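You operate a simulated robot arm through the tools that you are given. There is no shell and no other tool.

You run a simulated robot arm. Do the job below in one go: nothing can be reset, and whatever is moved stays where it is left.

## Task
Turn the turntable to LOAD, move the coconut to the brown mat and wipe it.
Fine: park the grey peg in its rest; use the yellow cloth and put it back; bruise nothing. Set down upright: coconut.

The check looks at the end state, three seconds after you hand in, the way a careful person would. Anything else that was tipped, shoved, dropped, spilled or broken makes it a failure. Flat cloth is picked up by pressing the open fingertips on it (5 to 10 N) and closing them slowly along it; thin cloth reads only 2 to 8 mm in the jaws.

## Robot
A 7-joint arm with a fingered hand, fixed in place. Base frame: the origin is on the floor under the middle of its stand, x ahead of it, y to its left, z up; the work surface is at about z = 800. Lengths are in mm, angles in rad, forces in N, time in s.
It reaches about 1333 mm from its shoulder. Its first joint turns from -1.204 to 3.002 rad. Payload 5 kg.
The TCP is the grasp point between the finger pads, 32 mm short of the fingertips. In the tool frame z runs along the fingers and y along their closing line. The gripper opens to 160 mm; its body begins 89 mm behind the TCP. The gripper is a hand of 3 fingers: y runs from the thumb to the fingers, the wrist lies at [0, 0, -252] in the tool frame, and closing takes about 1.5 s.
Orientation is told as [roll, pitch, yaw] about the base's x, y, z axes, in that order, counted from this pose: with the fingers straight down and closing along the base's y, the tool's x points along the base's -x, its y along +y and its z along -z.

## Interface
- The arm moves only by the tool apply_moves. Its argument "series" is a list that holds one entry, the list of rows, each a list of 7 numbers: the turn, a rotation vector about the base's x, y, z in rad, then the shift along the base's x, y, z in mm, then the opening, from 0 (shut) to 1 (fully open). In form: [[[rx, ry, rz, x, y, z, hand], ...]]. A call has 1 to 20 rows; each row is the pose to reach, as a shift and turn from the pose commanded when the call began. Each row takes 0.2 s and may step no farther than 50 mm and 0.15 rad from the row before; otherwise, or with a gripper value out of range, the whole call is refused. Where a pose cannot be reached the arm comes as near as it can. A force on the tool above 90 N (or 10 N above the force at the start of the call, whichever is more), or a blocked arm, ends the call early, and 0.2 s more pass. The fingers move at their own pace (about 108 mm/s each) and stop on an object; they squeeze with about 26 N. The grip force told is the motor's: it shows also when the fingers shut on nothing. Time passes only in rows, and 0.2 s behind the last, so rows that repeat a pose let the fingers close. The reply holds the time, the measured pose of the TCP, the force on the tool along the base axes, the opening and the grip force, in the units named above and with some noise, with the torque about the TCP (base axes, N m) and any sound that the robot's microphone picked up.
- Cameras (640 x 400 px; columns grow to the right, rows downward): "scene" is fixed at [51, -650.9, 1388.6]; the picture's right is [0.32, -0.95, 0.00], its down [-0.47, -0.16, -0.87] and it looks along [0.82, 0.28, -0.50] (base axes); focal length 341 px, centre (320, 200). "wrist" rides on the gripper at [65, -4, -116] in the tool frame; the picture's right is [0.06, 1.00, 0.00], its down [-0.87, 0.06, -0.49] and it looks along [-0.49, 0.03, 0.87] (tool axes); focal length 261 px, centre (320, 200). There is no depth. A picture from a camera that has moved, and an enlarged one, comes with that camera's place and axes in the base frame and with its lens.
- snapshot(camera): a new picture of that camera. It takes no simulated time.
- raise_lower(by): slides the trunk up (or, below 0, down) by that many mm; the arm rides with it, the base frame stays. It gives what a move gives, with no picture.
- set_grasp(shape): the hand has 3 fingers and takes this shape, open, in about a second: jaw (thumb against the fingers, like two jaws); tri (thumb and two fingers); tip (a fingertip pinch); poke (one finger out to press); point (the index stretched); flat (the hand flat); cup (the hand cupped); fist (a fist). The gripper value then closes the fingers along that shape, each until it touches; the sizes above hold for jaw. It gives what a move gives, with no picture.
- zoom(camera, box): a new picture of the part [left, top, right, bottom] of that camera's present view, enlarged. It takes no simulated time.
- hand_in(): hands the job in; it is judged then, once.

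Places have to be worked out from the pictures, the camera data and where the tool is seen. Open the gripper and draw the arm clear of the work before you hand the job in, unless the task says otherwise.

The tools are called as a command line: name --argument value ..., lists and objects as JSON in quotes. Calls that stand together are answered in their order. apply_moves: Moves the arm, as the interface text tells. Its arguments: {"type":"object","properties":{"series":{"type":"array","items":{"type":"array","items":{"type":"array","items":{"type":"number"}}}}},"required":["series"]} The other tools are called the same way: raise_lower (by) moves the trunk up or down; set_grasp (shape) gives the hand a shape; snapshot (camera) takes a picture; zoom (camera, box) takes an enlarged picture of a part of a camera's view; hand_in () hands the job in.

At the start:

```text
t: 0.0
position: [634.5, -721.2, 1163.5]
ee_rot: [0.002, 0.001, -0.002]
wrist_force: [-0.2, -0.1, 0.7]
moment: [-0.01, 0.0, 0.01]
grip_width: 160.1
grip_force: 0.0
shape: jaw
trunk travel left (down, up): [-575.0, 365.0]
```

scene: 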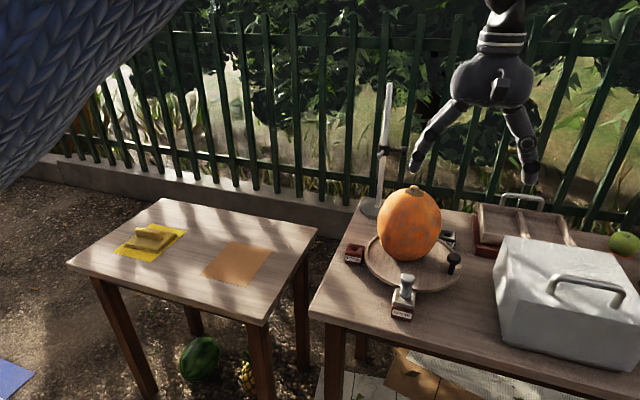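
wrist: 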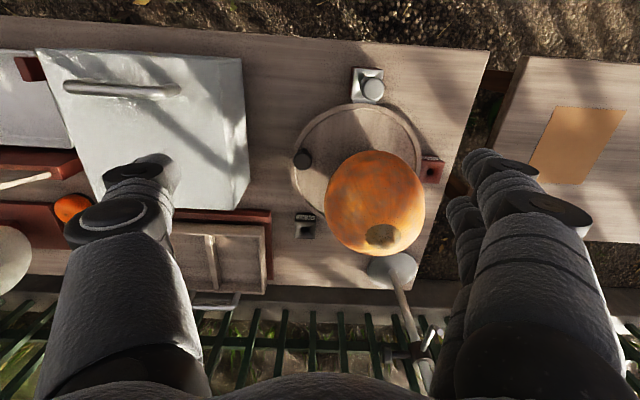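

I see a turntable with a big orange fruit on it, labelled blocks around it, a brown mat and a yellow cloth on the left table. I'll zoom in on details before moving.

zoom --camera "scene" --box '[330, 170, 490, 330]'

zoom --camera "scene" --box '[60, 190, 330, 360]'

zoom --camera "scene" --box '[450, 180, 640, 380]'

zoom --camera "wrist" --box '[260, 50, 460, 300]'

zoom --camera "wrist" --box '[0, 40, 280, 320]'

```text
2.50 times, centred on (410, 250) of scene
camera zoom: at [51.0, -650.9, 1388.6], right [0.32, -0.95, 0.0], down [-0.47, -0.16, -0.87], along [0.82, 0.28, -0.5], focal length 852 px, centre (95, 75)
```

zoom: 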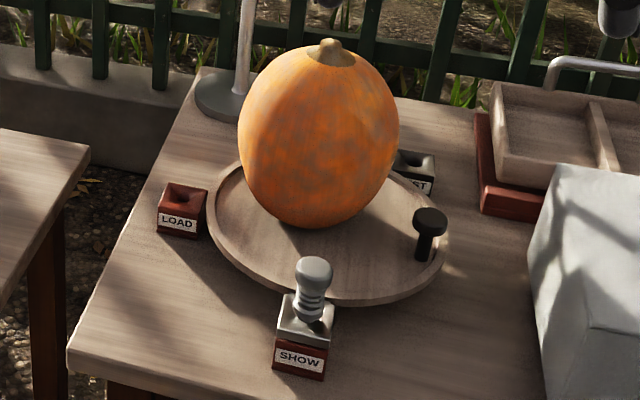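

```text
2.35 times, centred on (195, 275) of scene
camera zoom: at [51.0, -650.9, 1388.6], right [0.32, -0.95, 0.0], down [-0.47, -0.16, -0.87], along [0.82, 0.28, -0.5], focal length 802 px, centre (614, 24)
```

zoom: 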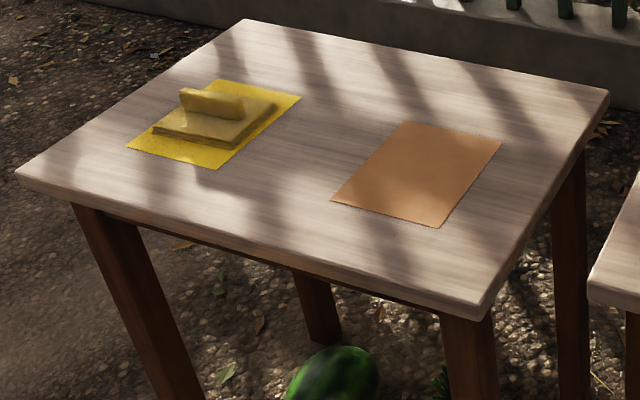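

```text
2.00 times, centred on (545, 280) of scene
camera zoom: at [51.0, -650.9, 1388.6], right [0.32, -0.95, 0.0], down [-0.47, -0.16, -0.87], along [0.82, 0.28, -0.5], focal length 682 px, centre (-130, 40)
```

zoom: 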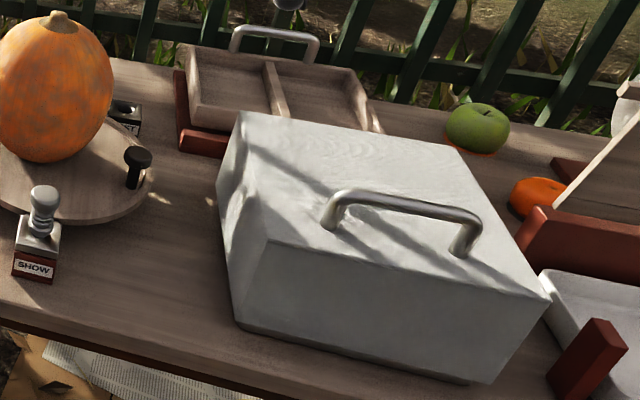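

```text
1.60 times, centred on (360, 175) of wrist
camera zoom: at [569.1, -724.4, 1279.7], right [-0.06, 1.0, 0.0], down [0.87, 0.05, 0.49], along [0.49, 0.03, -0.87], focal length 417 px, centre (256, 240)
```

zoom: 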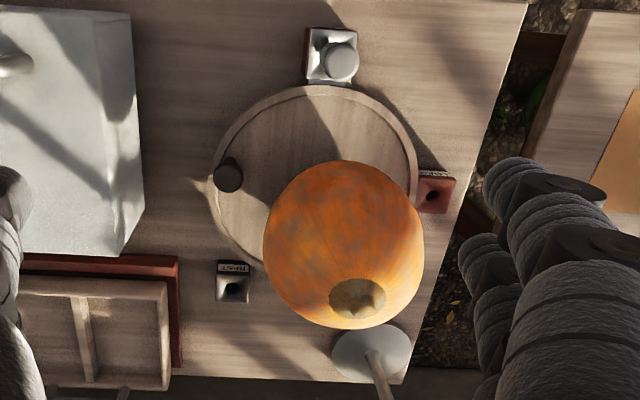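

```text
1.43 times, centred on (140, 180) of wrist
camera zoom: at [569.1, -724.4, 1279.7], right [-0.06, 1.0, 0.0], down [0.87, 0.05, 0.49], along [0.49, 0.03, -0.87], focal length 372 px, centre (577, 229)
```

zoom: 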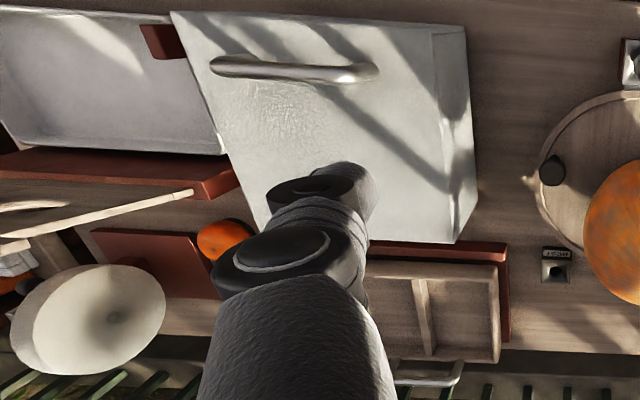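

The orange ovoid on the turntable is probably the (king) coconut, and the blocks read LOAD, SHOW (grey peg in it) and a third one ending "ST". I'll move the hand up and back to get better wrist views of the turntable area.

apply_moves --series '[[[0, 0, 0, -40, 20, 0, 1], [0, 0, 0, -80, 40, 0, 1], [0, 0, 0, -120, 60, 0, 1], [0, 0, 0, -150, 75, 0, 1]]]'

snapshot --camera "wrist"

zoom --camera "wrist" --box '[220, 60, 420, 260]'

zoom --camera "scene" --box '[420, 220, 490, 290]'

zoom --camera "scene" --box '[340, 240, 440, 320]'

```text
t: 1.0
position: [483.8, -634.1, 1168.1]
ee_rot: [-0.007, 0.0, 0.0]
wrist_force: [0.4, 0.3, 0.3]
moment: [0.0, -0.01, -0.02]
grip_width: 159.6
grip_force: 0.0
shape: jaw
trunk travel left (down, up): [-575.0, 365.0]
```

```text
taken
camera wrist: at [418.5, -637.3, 1285.1], right [-0.06, 1.0, -0.01], down [0.87, 0.06, 0.49], along [0.49, 0.02, -0.87], focal length 261 px, centre (320, 200)
```

wrist: 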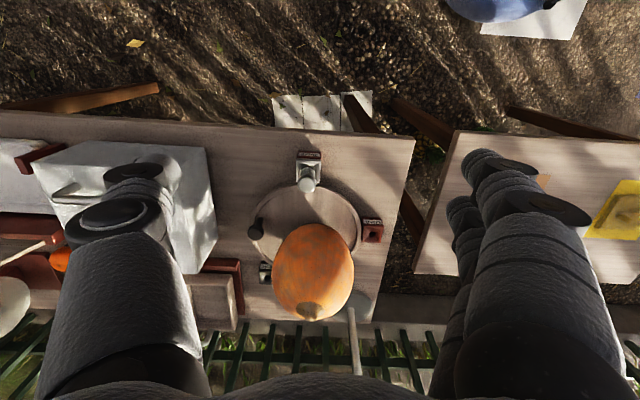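

```text
2.00 times, centred on (320, 160) of wrist
camera zoom: at [418.5, -637.3, 1285.1], right [-0.06, 1.0, -0.01], down [0.87, 0.06, 0.49], along [0.49, 0.02, -0.87], focal length 521 px, centre (320, 280)
```

zoom: 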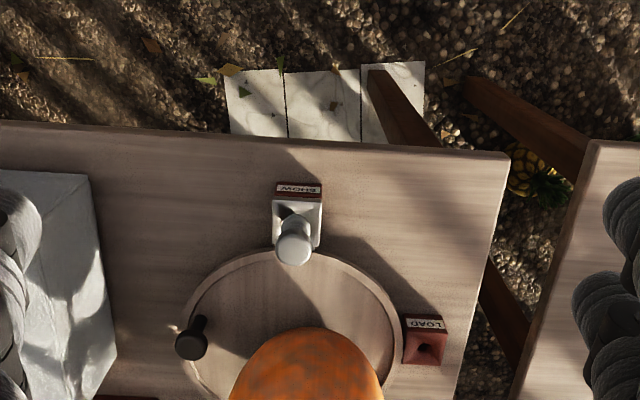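

```text
5.71 times, centred on (455, 255) of scene
camera zoom: at [51.0, -650.9, 1388.6], right [0.32, -0.95, 0.0], down [-0.47, -0.16, -0.87], along [0.82, 0.28, -0.5], focal length 1947 px, centre (-451, -114)
```

zoom: 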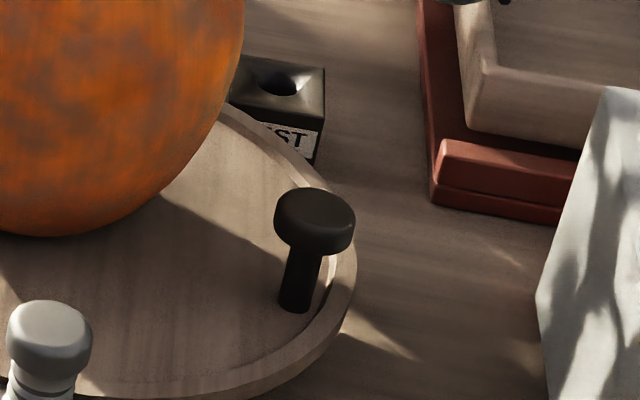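

```text
5.00 times, centred on (390, 280) of scene
camera zoom: at [51.0, -650.9, 1388.6], right [0.32, -0.95, 0.0], down [-0.47, -0.16, -0.87], along [0.82, 0.28, -0.5], focal length 1704 px, centre (-30, -200)
```

zoom: 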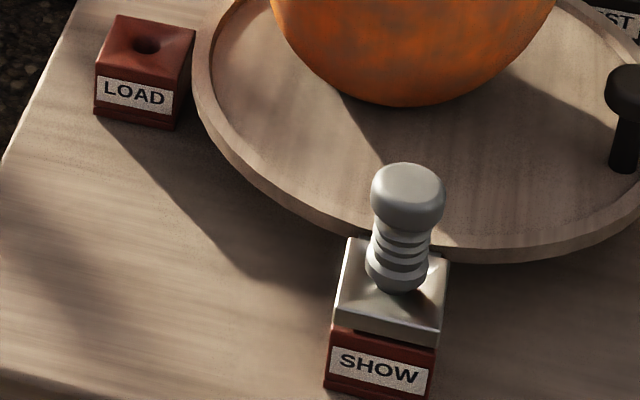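

The grey ear on the turntable sits over the SHOW block with the peg pinned through it, so the peg must come out before turning. Before that I'll check the far right side of the table for any other coconut candidate by moving the wrist camera over there.

apply_moves --series '[[[0, 0, 0, 10, -45, 10, 1], [0, 0, 0, 20, -90, 20, 1], [0, 0, 0, 30, -135, 30, 1], [0, 0, 0, 40, -180, 40, 1], [0, 0, 0, 50, -225, 50, 1], [0, 0, 0, 60, -270, 60, 1], [0, 0, 0, 70, -315, 60, 1], [0, 0, 0, 80, -360, 60, 1]]]'

snapshot --camera "wrist"

snapshot --camera "scene"

```text
t: 2.8
position: [566.6, -998.4, 1227.1]
ee_rot: [-0.006, 0.002, 0.0]
wrist_force: [0.2, -0.3, 0.0]
moment: [0.02, 0.03, 0.0]
grip_width: 159.8
grip_force: 0.1
shape: jaw
trunk travel left (down, up): [-575.0, 365.0]
```

```text
taken
camera wrist: at [501.7, -1001.0, 1344.1], right [-0.06, 1.0, -0.01], down [0.87, 0.06, 0.49], along [0.49, 0.02, -0.87], focal length 261 px, centre (320, 200)
```

wrist: 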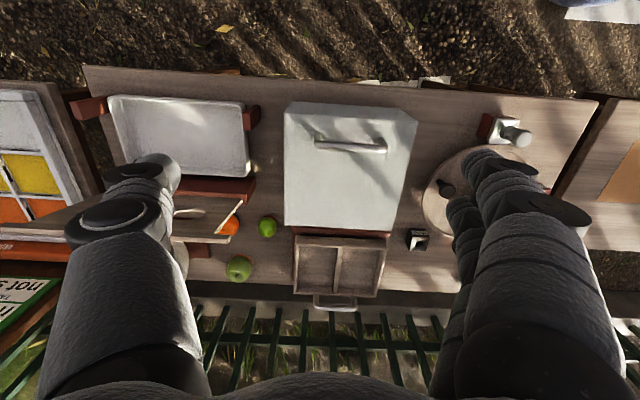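

```text
taken
```

scene: 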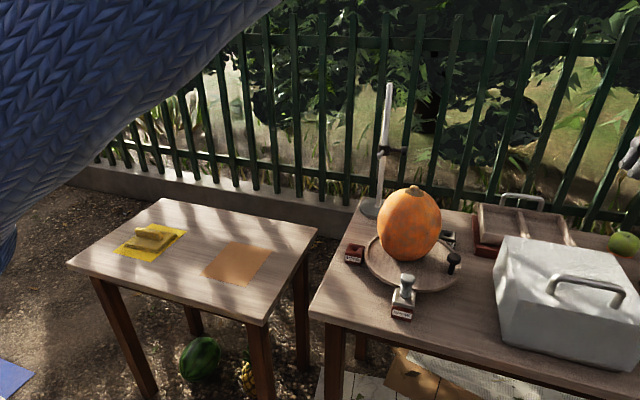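

There are more things at the far right (a board, a sign, another tray). I'll zoom in there to rule out another coconut.

zoom --camera "wrist" --box '[0, 70, 130, 400]'

zoom --camera "wrist" --box '[80, 70, 340, 300]'

zoom --camera "scene" --box '[560, 120, 640, 280]'

```text
1.21 times, centred on (65, 235) of wrist
camera zoom: at [501.7, -1001.0, 1344.1], right [-0.06, 1.0, -0.01], down [0.87, 0.06, 0.49], along [0.49, 0.02, -0.87], focal length 316 px, centre (629, 158)
```

zoom: 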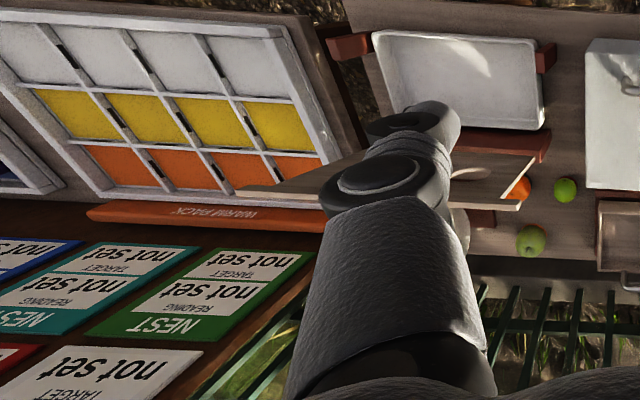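

```text
1.74 times, centred on (210, 185) of wrist
camera zoom: at [501.7, -1001.0, 1344.1], right [-0.06, 1.0, -0.01], down [0.87, 0.06, 0.49], along [0.49, 0.02, -0.87], focal length 453 px, centre (511, 226)
```

zoom: 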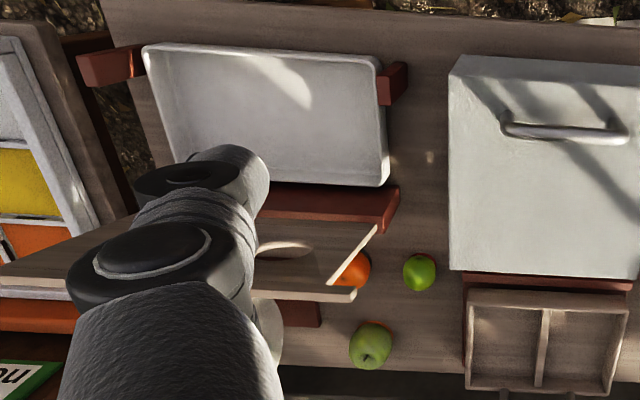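

```text
2.50 times, centred on (600, 200) of scene
camera zoom: at [51.0, -650.9, 1388.6], right [0.32, -0.95, 0.0], down [-0.47, -0.16, -0.87], along [0.82, 0.28, -0.5], focal length 852 px, centre (-380, 200)
```

zoom: 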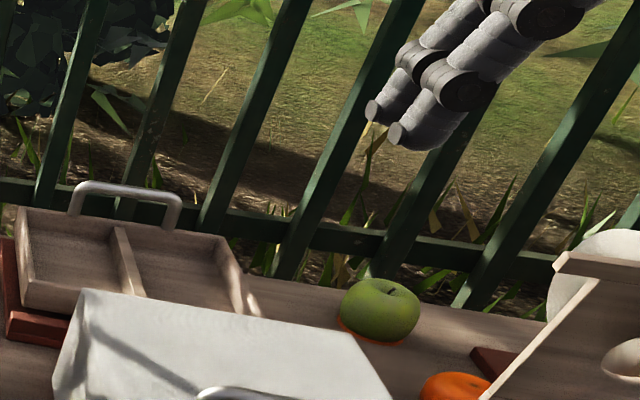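

Everything at the far right is out of reach clutter, so the orange ovoid on the turntable is the coconut. I'll go back and down toward the SHOW peg for a close wrist view.

apply_moves --series '[[[0, 0, 0, 0, 45, 0, 1], [0, 0, 0, 0, 90, 0, 1], [0, 0, 0, 0, 135, 0, 1], [0, 0, 0, -4, 180, -10, 1], [0, 0, 0, -8, 220, -40, 1], [0, 0, 0, -12, 260, -75, 1], [0, 0, 0, -16, 300, -110, 1], [0, 0, 0, -20, 330, -150, 1], [0, 0, 0, -20, 346, -195, 1], [0, 0, 0, -20, 346, -235, 1], [0, 0, 0, -20, 346, -257, 1]]]'

snapshot --camera "wrist"

snapshot --camera "scene"

```text
refused: row 5 steps farther than a row can; nothing moved
```

```text
taken
camera wrist: at [501.7, -1001.0, 1344.1], right [-0.06, 1.0, -0.01], down [0.87, 0.06, 0.49], along [0.49, 0.02, -0.87], focal length 261 px, centre (320, 200)
```

wrist: 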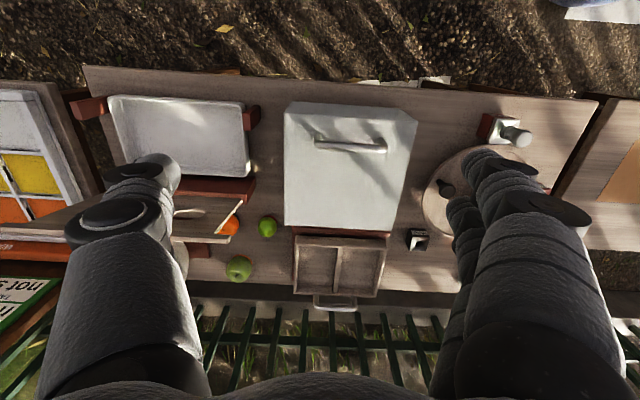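

```text
taken
```

scene: 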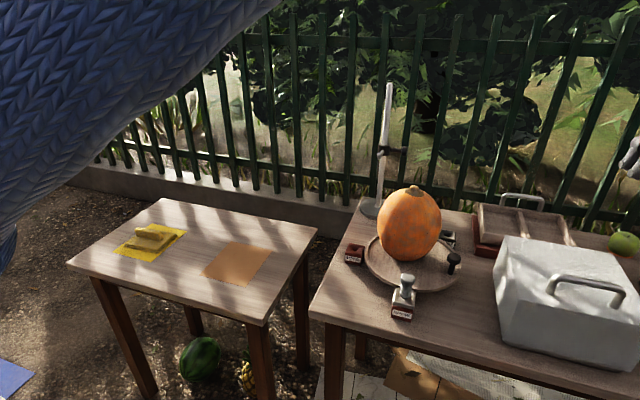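

One step was slightly too long and nothing moved, so I resend the same path with smaller steps.

apply_moves --series '[[[0, 0, 0, 0, 45, 0, 1], [0, 0, 0, 0, 90, 0, 1], [0, 0, 0, 0, 135, 0, 1], [0, 0, 0, -5, 180, -10, 1], [0, 0, 0, -8, 215, -40, 1], [0, 0, 0, -12, 250, -70, 1], [0, 0, 0, -16, 285, -100, 1], [0, 0, 0, -20, 318, -135, 1], [0, 0, 0, -20, 346, -170, 1], [0, 0, 0, -20, 346, -215, 1], [0, 0, 0, -20, 346, -257, 1]]]'

snapshot --camera "wrist"

snapshot --camera "scene"

```text
t: 5.2
position: [546.0, -650.2, 971.6]
ee_rot: [-0.008, -0.001, -0.001]
wrist_force: [0.0, -0.4, -0.7]
moment: [-0.01, 0.01, -0.01]
grip_width: 160.1
grip_force: 0.0
shape: jaw
trunk travel left (down, up): [-575.0, 365.0]
```

```text
taken
camera wrist: at [480.0, -652.2, 1088.8], right [-0.06, 1.0, -0.01], down [0.87, 0.06, 0.49], along [0.49, 0.02, -0.87], focal length 261 px, centre (320, 200)
```

wrist: 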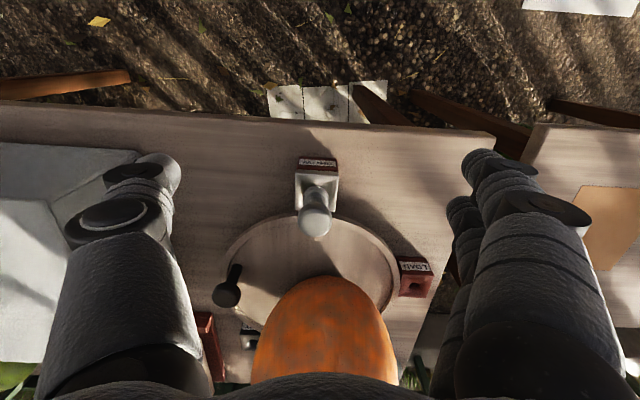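

```text
taken
```

scene: 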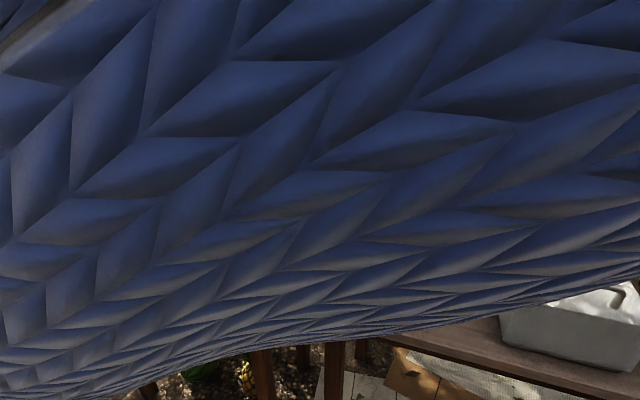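

The elbow blocks the scene camera here, but the wrist view is good. I'll zoom in on the peg, ear and knob.

zoom --camera "wrist" --box '[270, 140, 370, 260]'

zoom --camera "wrist" --box '[200, 200, 440, 360]'

```text
3.33 times, centred on (320, 200) of wrist
camera zoom: at [480.0, -652.2, 1088.8], right [-0.06, 1.0, -0.01], down [0.87, 0.06, 0.49], along [0.49, 0.02, -0.87], focal length 869 px, centre (320, 200)
```

zoom: 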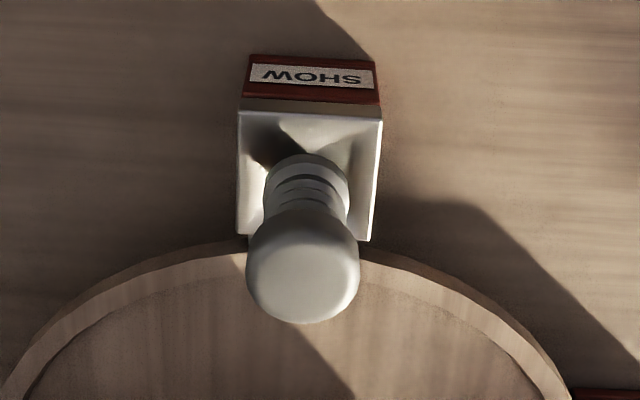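

```text
2.50 times, centred on (320, 280) of wrist
camera zoom: at [480.0, -652.2, 1088.8], right [-0.06, 1.0, -0.01], down [0.87, 0.06, 0.49], along [0.49, 0.02, -0.87], focal length 652 px, centre (320, 0)
```

zoom: 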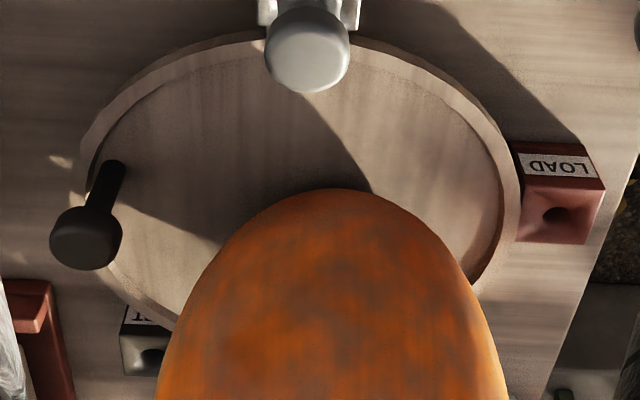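

The peg's handle stands at about [604, -652], ear top z≈850, peg top z≈908. I'll let the arm settle with a short no-motion call to see how well measured and commanded positions agree.

apply_moves --series '[[[0, 0, 0, 0, 0, 0, 1], [0, 0, 0, 0, 0, 0, 1], [0, 0, 0, 0, 0, 0, 0.5]]]'

```text
t: 6.0
position: [546.4, -649.3, 973.0]
ee_rot: [-0.007, 0.0, 0.0]
wrist_force: [0.2, -0.1, 0.2]
moment: [-0.02, -0.01, 0.01]
grip_width: 81.0
grip_force: 0.0
shape: jaw
trunk travel left (down, up): [-575.0, 365.0]
```

The arm is steady at [546, -649, 973]. I move above the peg and take a look along the fingers.

apply_moves --series '[[[0, 0, 0, 30, -1, 0, 0.5], [0, 0, 0, 57, -2, 0, 0.5], [0, 0, 0, 57, -2, 0, 0.5]]]'

snapshot --camera "wrist"

zoom --camera "wrist" --box '[220, 150, 420, 300]'

snapshot --camera "scene"

```text
t: 6.8
position: [602.3, -652.1, 971.6]
ee_rot: [-0.007, 0.0, 0.0]
wrist_force: [-0.9, -0.1, -1.2]
moment: [0.01, -0.02, -0.01]
grip_width: 80.6
grip_force: 0.0
shape: jaw
trunk travel left (down, up): [-575.0, 365.0]
```

```text
taken
camera wrist: at [536.5, -654.6, 1088.7], right [-0.06, 1.0, -0.01], down [0.87, 0.06, 0.49], along [0.49, 0.02, -0.87], focal length 261 px, centre (320, 200)
```

wrist: 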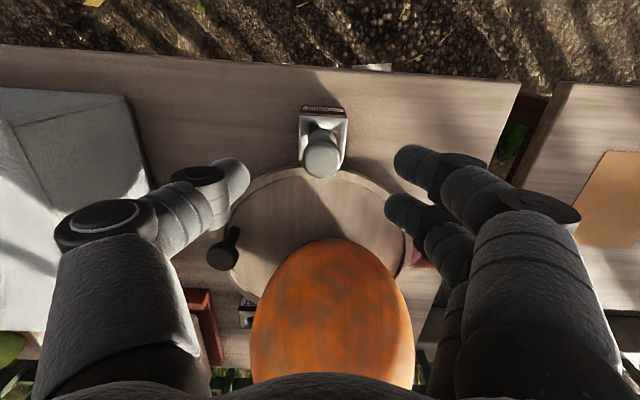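

```text
2.67 times, centred on (320, 225) of wrist
camera zoom: at [536.5, -654.6, 1088.7], right [-0.06, 1.0, -0.01], down [0.87, 0.06, 0.49], along [0.49, 0.02, -0.87], focal length 695 px, centre (320, 133)
```

zoom: 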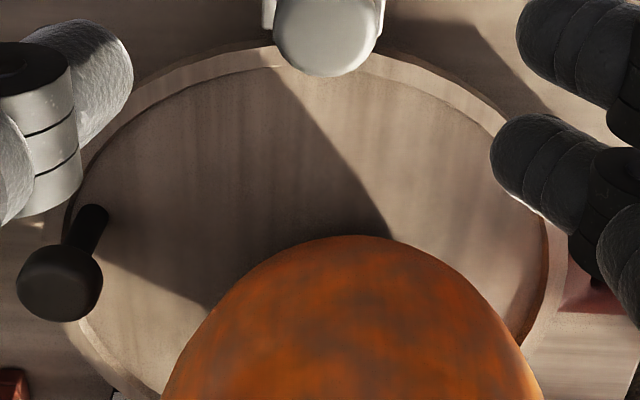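

```text
taken
```

scene: 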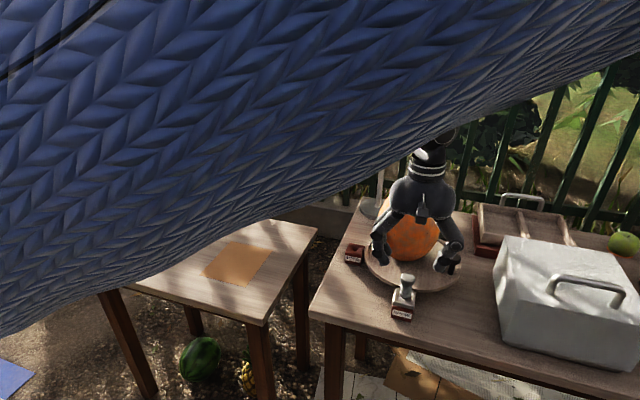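

The peg axis and the TCP agree to within 2 mm. I descend to z≈889 (fingertips just above the ear) and close on the peg handle.

apply_moves --series '[[[0, 0, 0, 1, 0.5, -30, 0.5], [0, 0, 0, 1, 0.5, -60, 0.5], [0, 0, 0, 1, 0.5, -82, 0.5], [0, 0, 0, 1, 0.5, -82, 0.5]]]'

snapshot --camera "scene"

zoom --camera "scene" --box '[340, 200, 480, 330]'

snapshot --camera "wrist"

```text
t: 7.8
position: [602.6, -652.5, 888.6]
ee_rot: [-0.006, -0.001, -0.002]
wrist_force: [0.6, 0.5, 0.5]
moment: [-0.05, 0.03, -0.04]
grip_width: 81.0
grip_force: 0.0
shape: jaw
trunk travel left (down, up): [-575.0, 365.0]
```

```text
taken
```

scene: 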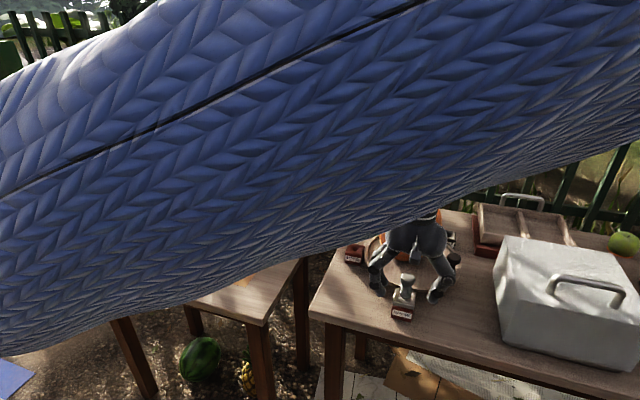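

```text
3.08 times, centred on (410, 265) of scene
camera zoom: at [51.0, -650.9, 1388.6], right [0.32, -0.95, 0.0], down [-0.47, -0.16, -0.87], along [0.82, 0.28, -0.5], focal length 1049 px, centre (43, 0)
```

zoom: 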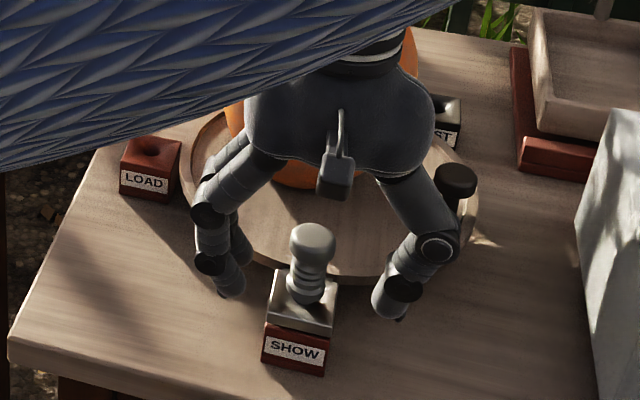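

```text
taken
camera wrist: at [536.6, -655.5, 1005.3], right [-0.06, 1.0, -0.01], down [0.87, 0.06, 0.49], along [0.49, 0.02, -0.87], focal length 261 px, centre (320, 200)
```

wrist: 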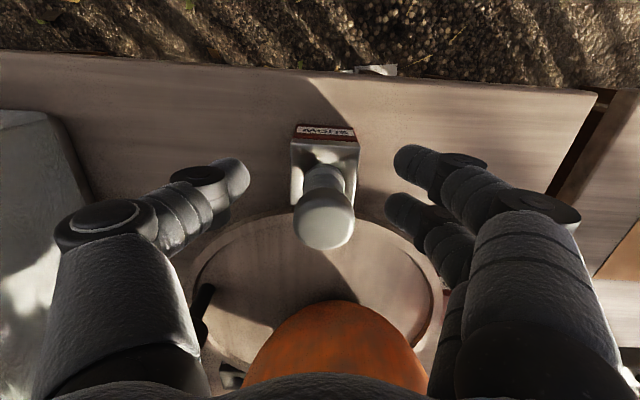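

The peg is centred between the fingers with no contact forces. I close slowly on it.

apply_moves --series '[[[0, 0, 0, 0, 0, 0, 0.3], [0, 0, 0, 0, 0, 0, 0.2], [0, 0, 0, 0, 0, 0, 0.1], [0, 0, 0, 0, 0, 0, 0], [0, 0, 0, 0, 0, 0, 0], [0, 0, 0, 0, 0, 0, 0], [0, 0, 0, 0, 0, 0, 0]]]'

snapshot --camera "wrist"

```text
t: 9.4
position: [603.6, -653.5, 889.1]
ee_rot: [-0.007, 0.0, 0.0]
wrist_force: [0.9, 0.4, -0.3]
moment: [0.06, -0.08, 0.03]
grip_width: 7.3
grip_force: 26.0
shape: jaw
trunk travel left (down, up): [-575.0, 365.0]
```

```text
taken
camera wrist: at [537.0, -655.7, 1005.1], right [-0.06, 1.0, -0.01], down [0.87, 0.06, 0.49], along [0.49, 0.02, -0.87], focal length 261 px, centre (320, 200)
```

wrist: 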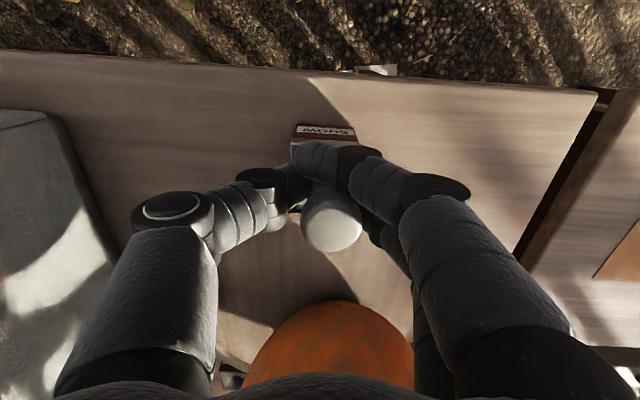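

The fingers closed to 7 mm with the peg apparently between/behind them; I zoom to see how the peg is caught.

zoom --camera "wrist" --box '[250, 110, 410, 260]'

zoom --camera "scene" --box '[350, 220, 470, 330]'

```text
2.67 times, centred on (330, 185) of wrist
camera zoom: at [537.0, -655.7, 1005.1], right [-0.06, 1.0, -0.01], down [0.87, 0.06, 0.49], along [0.49, 0.02, -0.87], focal length 695 px, centre (293, 240)
```

zoom: 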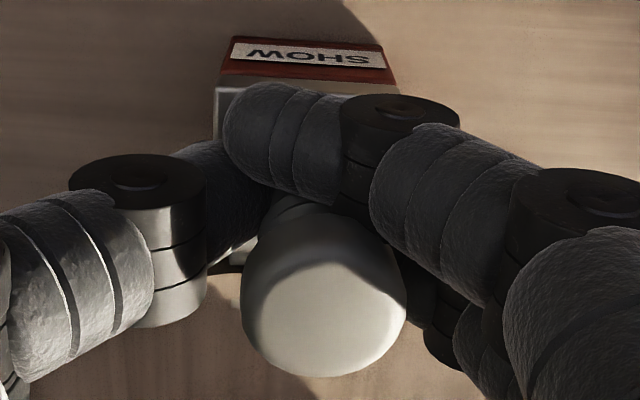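

```text
3.64 times, centred on (410, 275) of scene
camera zoom: at [51.0, -650.9, 1388.6], right [0.32, -0.95, 0.0], down [-0.47, -0.16, -0.87], along [0.82, 0.28, -0.5], focal length 1239 px, centre (-7, -73)
```

zoom: 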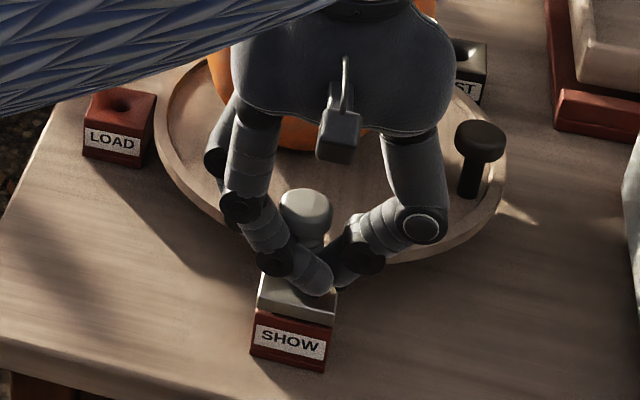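

The thumb presses the peg's neck between the two fingers, with the knob head above them. I lift straight up slowly and check.

apply_moves --series '[[[0, 0, 0, 0, 0, 5, 0], [0, 0, 0, 0, 0, 10, 0], [0, 0, 0, 0, 0, 20, 0], [0, 0, 0, 0, 0, 30, 0], [0, 0, 0, 0, 0, 30, 0]]]'

snapshot --camera "wrist"

zoom --camera "scene" --box '[350, 220, 470, 330]'

```text
t: 10.6
position: [603.1, -651.7, 919.6]
ee_rot: [-0.007, 0.001, -0.002]
wrist_force: [-0.4, -0.4, -0.8]
moment: [0.01, -0.04, -0.01]
grip_width: 7.0
grip_force: 25.4
shape: jaw
trunk travel left (down, up): [-575.0, 365.0]
```

```text
taken
camera wrist: at [537.6, -654.8, 1035.5], right [-0.06, 1.0, -0.01], down [0.87, 0.06, 0.49], along [0.49, 0.02, -0.87], focal length 261 px, centre (320, 200)
```

wrist: 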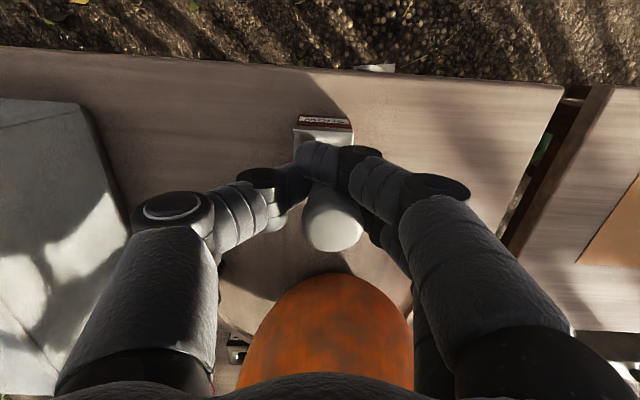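

```text
3.64 times, centred on (410, 275) of scene
camera zoom: at [51.0, -650.9, 1388.6], right [0.32, -0.95, 0.0], down [-0.47, -0.16, -0.87], along [0.82, 0.28, -0.5], focal length 1239 px, centre (-7, -73)
```

zoom: 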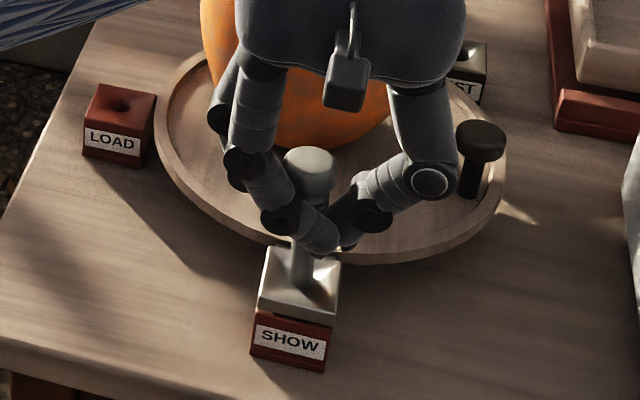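

The peg moves up with the hand (its shaft is visible below the fingers). I keep lifting until it clears the ear.

apply_moves --series '[[[0, 0, 0, 0, 0, 12, 0], [0, 0, 0, 0, 0, 24, 0], [0, 0, 0, 0, 0, 36, 0], [0, 0, 0, 0, 0, 50, 0], [0, 0, 0, 0, 0, 50, 0]]]'

zoom --camera "scene" --box '[350, 200, 470, 330]'

snapshot --camera "wrist"

```text
t: 11.8
position: [602.3, -653.2, 968.0]
ee_rot: [-0.008, 0.001, -0.001]
wrist_force: [0.9, -1.0, -1.6]
moment: [0.04, 0.01, 0.03]
grip_width: 6.8
grip_force: 26.4
shape: jaw
trunk travel left (down, up): [-575.0, 365.0]
```

```text
3.08 times, centred on (410, 265) of scene
camera zoom: at [51.0, -650.9, 1388.6], right [0.32, -0.95, 0.0], down [-0.47, -0.16, -0.87], along [0.82, 0.28, -0.5], focal length 1049 px, centre (43, 0)
```

zoom: 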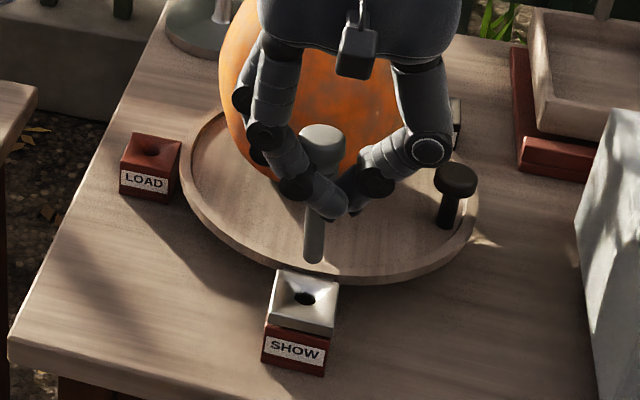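

```text
taken
camera wrist: at [537.4, -655.2, 1085.8], right [-0.06, 1.0, -0.01], down [0.87, 0.06, 0.49], along [0.49, 0.02, -0.87], focal length 261 px, centre (320, 200)
```

wrist: 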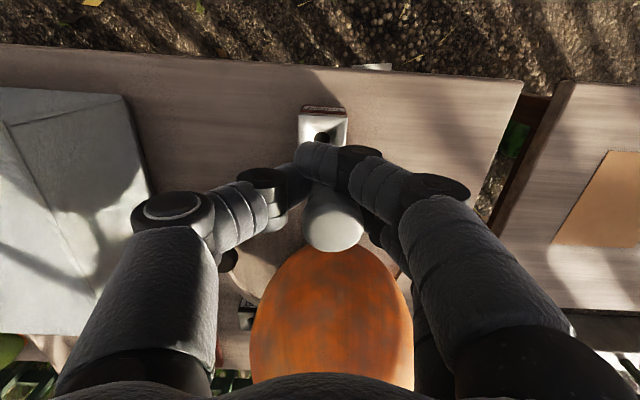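

The peg is clear of the socket (shaft end ≈ z 885) and hangs almost vertical. I carry it up and around the -y side of the coconut toward the rest block, turning the hand slightly to keep clear of the fruit.

apply_moves --series '[[[0, 0, 0, 0, -8, 40, 0], [0, 0, 0, 0, -50, 60, 0], [0, 0, 0, 0, -98, 62, 0], [0, 0, 0, 0, -145, 62, 0], [0, 0, -0.08, 45, -150, 62, 0], [0, 0, -0.16, 90, -150, 62, 0], [0, 0, -0.24, 135, -150, 62, 0], [0, 0, -0.32, 180, -150, 62, 0], [0, 0, -0.4, 225, -150, 62, 0], [0, 0, -0.4, 265, -140, 62, 0], [0, 0, -0.4, 265, -140, 62, 0]]]'

snapshot --camera "wrist"

snapshot --camera "scene"

```text
t: 14.2
position: [867.8, -789.2, 1033.0]
ee_rot: [-0.008, -0.002, -0.4]
wrist_force: [-0.5, -0.8, -0.4]
moment: [0.0, -0.01, 0.0]
grip_width: 6.6
grip_force: 26.8
shape: jaw
trunk travel left (down, up): [-575.0, 365.0]
```

```text
taken
camera wrist: at [806.1, -767.2, 1149.5], right [0.33, 0.94, -0.01], down [0.82, -0.29, 0.49], along [0.46, -0.17, -0.87], focal length 261 px, centre (320, 200)
```

wrist: 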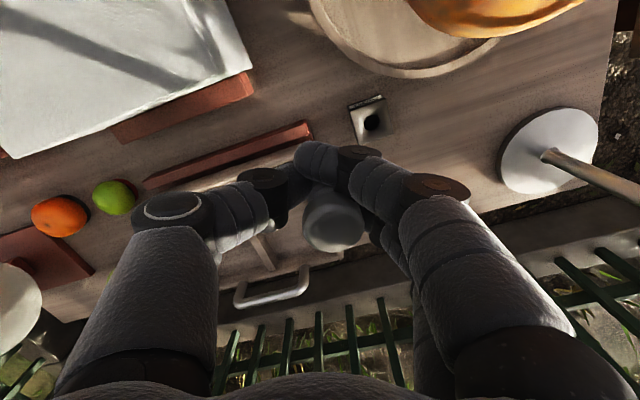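

```text
taken
```

scene: 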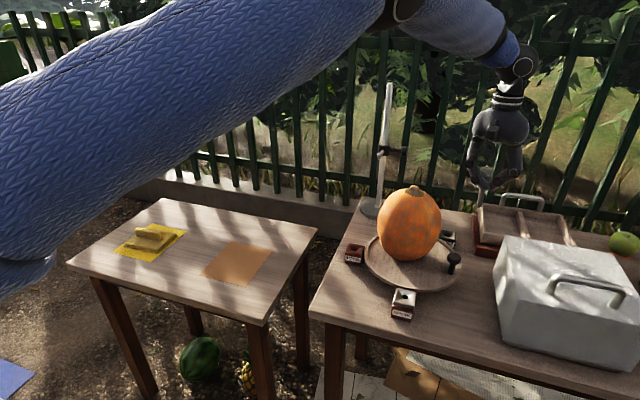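

The rest block is visible near (373,122) in the wrist view, giving about [893, -734]. I zoom to measure it and the hole more exactly.

zoom --camera "wrist" --box '[320, 80, 420, 160]'

zoom --camera "scene" --box '[420, 140, 560, 290]'

```text
5.00 times, centred on (370, 120) of wrist
camera zoom: at [806.1, -767.2, 1149.5], right [0.33, 0.94, -0.01], down [0.82, -0.29, 0.49], along [0.46, -0.17, -0.87], focal length 1303 px, centre (70, 600)
```

zoom: 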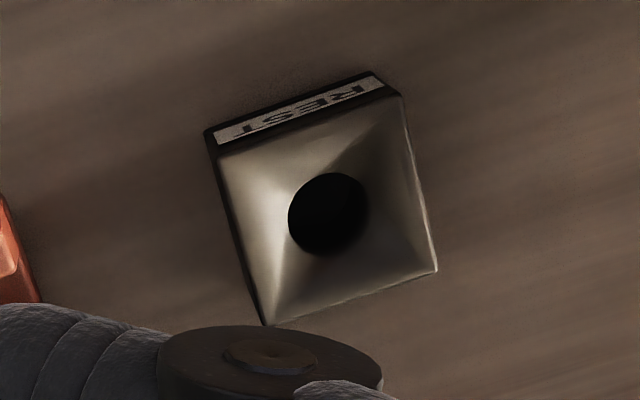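

```text
2.67 times, centred on (490, 215) of scene
camera zoom: at [51.0, -650.9, 1388.6], right [0.32, -0.95, 0.0], down [-0.47, -0.16, -0.87], along [0.82, 0.28, -0.5], focal length 909 px, centre (-133, 160)
```

zoom: 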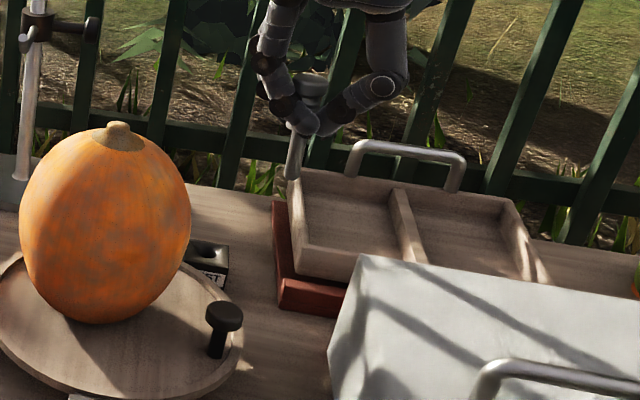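

REST's centre comes out at about [895, -734], top z≈832, hole ≈20 mm wide. I move over it and lower until the shaft end is about 15 mm above the block.

apply_moves --series '[[[0, 0, 0, 14, 25, -15, 0], [0, 0, 0, 27, 54, -30, 0], [0, 0, 0, 27, 54, -60, 0], [0, 0, 0, 27, 54, -90, 0], [0, 0, 0, 27, 54, -103, 0], [0, 0, 0, 27, 54, -103, 0]]]'

snapshot --camera "wrist"

zoom --camera "scene" --box '[390, 160, 510, 280]'

```text
t: 15.6
position: [896.0, -737.1, 929.2]
ee_rot: [-0.007, 0.001, -0.4]
wrist_force: [0.2, 0.7, -1.0]
moment: [-0.01, 0.01, -0.02]
grip_width: 6.7
grip_force: 26.3
shape: jaw
trunk travel left (down, up): [-575.0, 365.0]
```

```text
taken
camera wrist: at [833.8, -714.2, 1045.6], right [0.33, 0.94, -0.01], down [0.82, -0.29, 0.49], along [0.46, -0.17, -0.87], focal length 261 px, centre (320, 200)
```

wrist: 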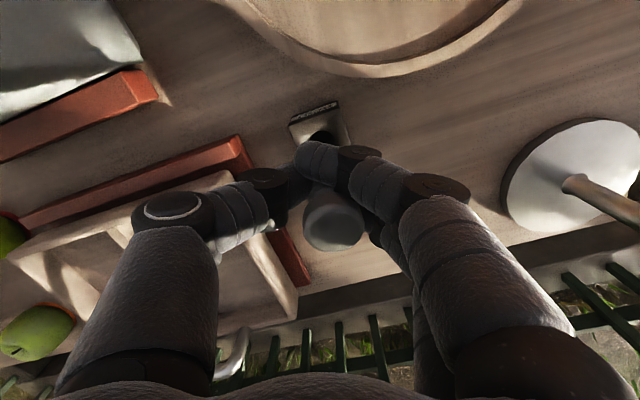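

```text
3.33 times, centred on (450, 220) of scene
camera zoom: at [51.0, -650.9, 1388.6], right [0.32, -0.95, 0.0], down [-0.47, -0.16, -0.87], along [0.82, 0.28, -0.5], focal length 1136 px, centre (-113, 133)
```

zoom: 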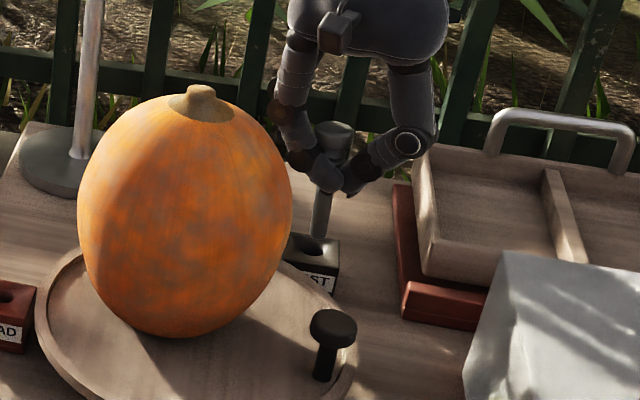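

The shaft end is right above the rest hole. I zoom in to check the lateral alignment before lowering.

zoom --camera "scene" --box '[425, 190, 475, 250]'

zoom --camera "wrist" --box '[270, 80, 390, 180]'

```text
6.67 times, centred on (450, 220) of scene
camera zoom: at [51.0, -650.9, 1388.6], right [0.32, -0.95, 0.0], down [-0.47, -0.16, -0.87], along [0.82, 0.28, -0.5], focal length 2272 px, centre (-547, 67)
```

zoom: 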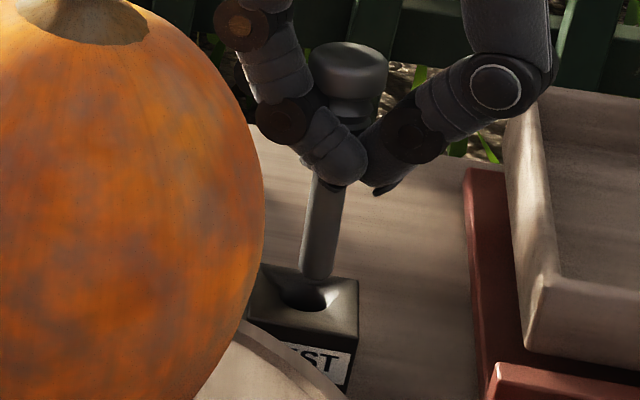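

```text
4.00 times, centred on (330, 130) of wrist
camera zoom: at [833.8, -714.2, 1045.6], right [0.33, 0.94, -0.01], down [0.82, -0.29, 0.49], along [0.46, -0.17, -0.87], focal length 1043 px, centre (280, 480)
```

zoom: 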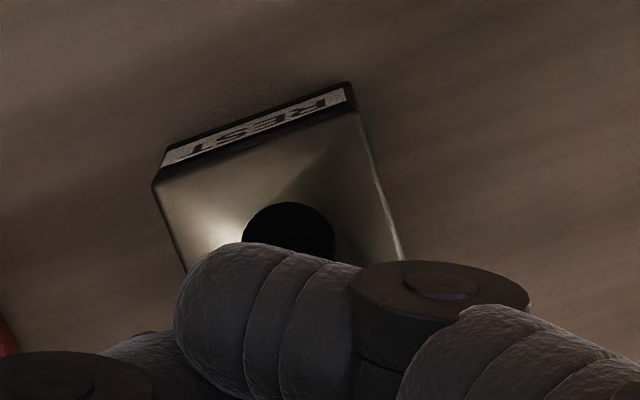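

Hole ≈[895, -735] from the wrist view, and the shaft end is a couple of mm toward -y, so I correct y by +2 and lower into the funnel in small steps.

apply_moves --series '[[[0, 0, 0, -1, 2, 0, 0], [0, 0, 0, -1, 2, -8, 0], [0, 0, 0, -1, 2, -16, 0], [0, 0, 0, -1, 2, -22, 0], [0, 0, 0, -1, 2, -22, 0]]]'

zoom --camera "scene" --box '[425, 190, 475, 250]'

```text
t: 16.8
position: [893.8, -734.9, 905.7]
ee_rot: [-0.009, 0.0, -0.4]
wrist_force: [0.5, -0.7, -1.3]
moment: [-0.01, 0.0, 0.0]
grip_width: 6.8
grip_force: 26.3
shape: jaw
trunk travel left (down, up): [-575.0, 365.0]
```

```text
6.67 times, centred on (450, 220) of scene
camera zoom: at [51.0, -650.9, 1388.6], right [0.32, -0.95, 0.0], down [-0.47, -0.16, -0.87], along [0.82, 0.28, -0.5], focal length 2272 px, centre (-547, 67)
```

zoom: 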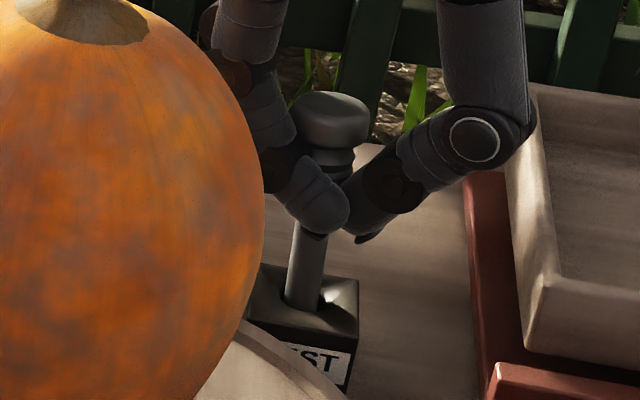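

The shaft end has gone into the hole without any force. I keep lowering in small steps, watching for contact.

apply_moves --series '[[[0, 0, 0, 0.5, -1, -6, 0], [0, 0, 0, 0.5, -1, -12, 0], [0, 0, 0, 0.5, -1, -18, 0], [0, 0, 0, 0.5, -1, -18, 0]]]'

zoom --camera "scene" --box '[425, 190, 475, 250]'

```text
t: 17.8
position: [895.4, -737.3, 888.5]
ee_rot: [-0.008, -0.001, -0.401]
wrist_force: [-2.5, -0.2, 1.7]
moment: [-0.03, 0.05, 0.04]
grip_width: 6.9
grip_force: 26.0
shape: jaw
trunk travel left (down, up): [-575.0, 365.0]
```

```text
6.67 times, centred on (450, 220) of scene
camera zoom: at [51.0, -650.9, 1388.6], right [0.32, -0.95, 0.0], down [-0.47, -0.16, -0.87], along [0.82, 0.28, -0.5], focal length 2272 px, centre (-547, 67)
```

zoom: 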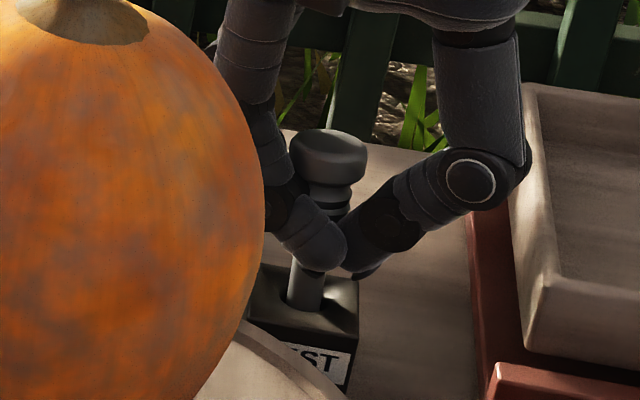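

Only light contact so far. I lower further in 5 mm steps until the peg seats.

apply_moves --series '[[[0, 0, 0, 0, 0, -4, 0], [0, 0, 0, 0, 0, -8, 0], [0, 0, 0, 0, 0, -8, 0]]]'

zoom --camera "scene" --box '[425, 190, 475, 250]'

```text
t: 18.6
position: [894.3, -736.5, 887.0]
ee_rot: [-0.006, -0.004, -0.402]
wrist_force: [-0.3, -1.0, 32.7]
moment: [0.0, -0.18, 0.01]
grip_width: 8.8
grip_force: 26.1
shape: jaw
trunk travel left (down, up): [-575.0, 365.0]
```

```text
6.67 times, centred on (450, 220) of scene
camera zoom: at [51.0, -650.9, 1388.6], right [0.32, -0.95, 0.0], down [-0.47, -0.16, -0.87], along [0.82, 0.28, -0.5], focal length 2272 px, centre (-547, 67)
```

zoom: 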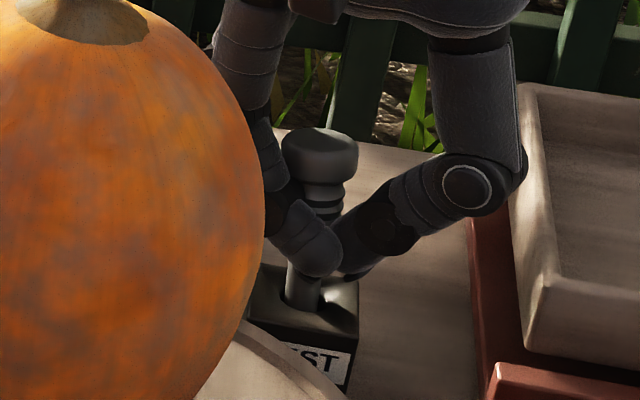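

The peg bottoms at the same height it had in SHOW, so it is seated (33 N push). I relieve the push, then open the fingers gradually.

apply_moves --series '[[[0, 0, 0, 0, 0, 4, 0], [0, 0, 0, 0, 0, 7.5, 0], [0, 0, 0, 0, 0, 7.5, 0]]]'

zoom --camera "scene" --box '[425, 190, 475, 250]'

```text
t: 19.4
position: [894.0, -735.8, 888.1]
ee_rot: [-0.007, 0.002, -0.402]
wrist_force: [1.0, 0.3, 2.7]
moment: [0.02, -0.03, 0.0]
grip_width: 8.1
grip_force: 26.1
shape: jaw
trunk travel left (down, up): [-575.0, 365.0]
```

```text
6.67 times, centred on (450, 220) of scene
camera zoom: at [51.0, -650.9, 1388.6], right [0.32, -0.95, 0.0], down [-0.47, -0.16, -0.87], along [0.82, 0.28, -0.5], focal length 2272 px, centre (-547, 67)
```

zoom: 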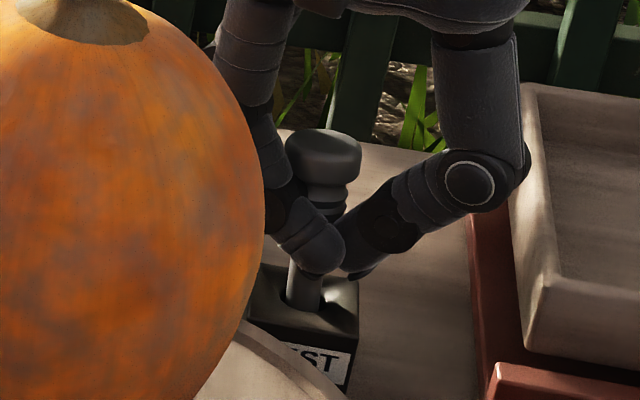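

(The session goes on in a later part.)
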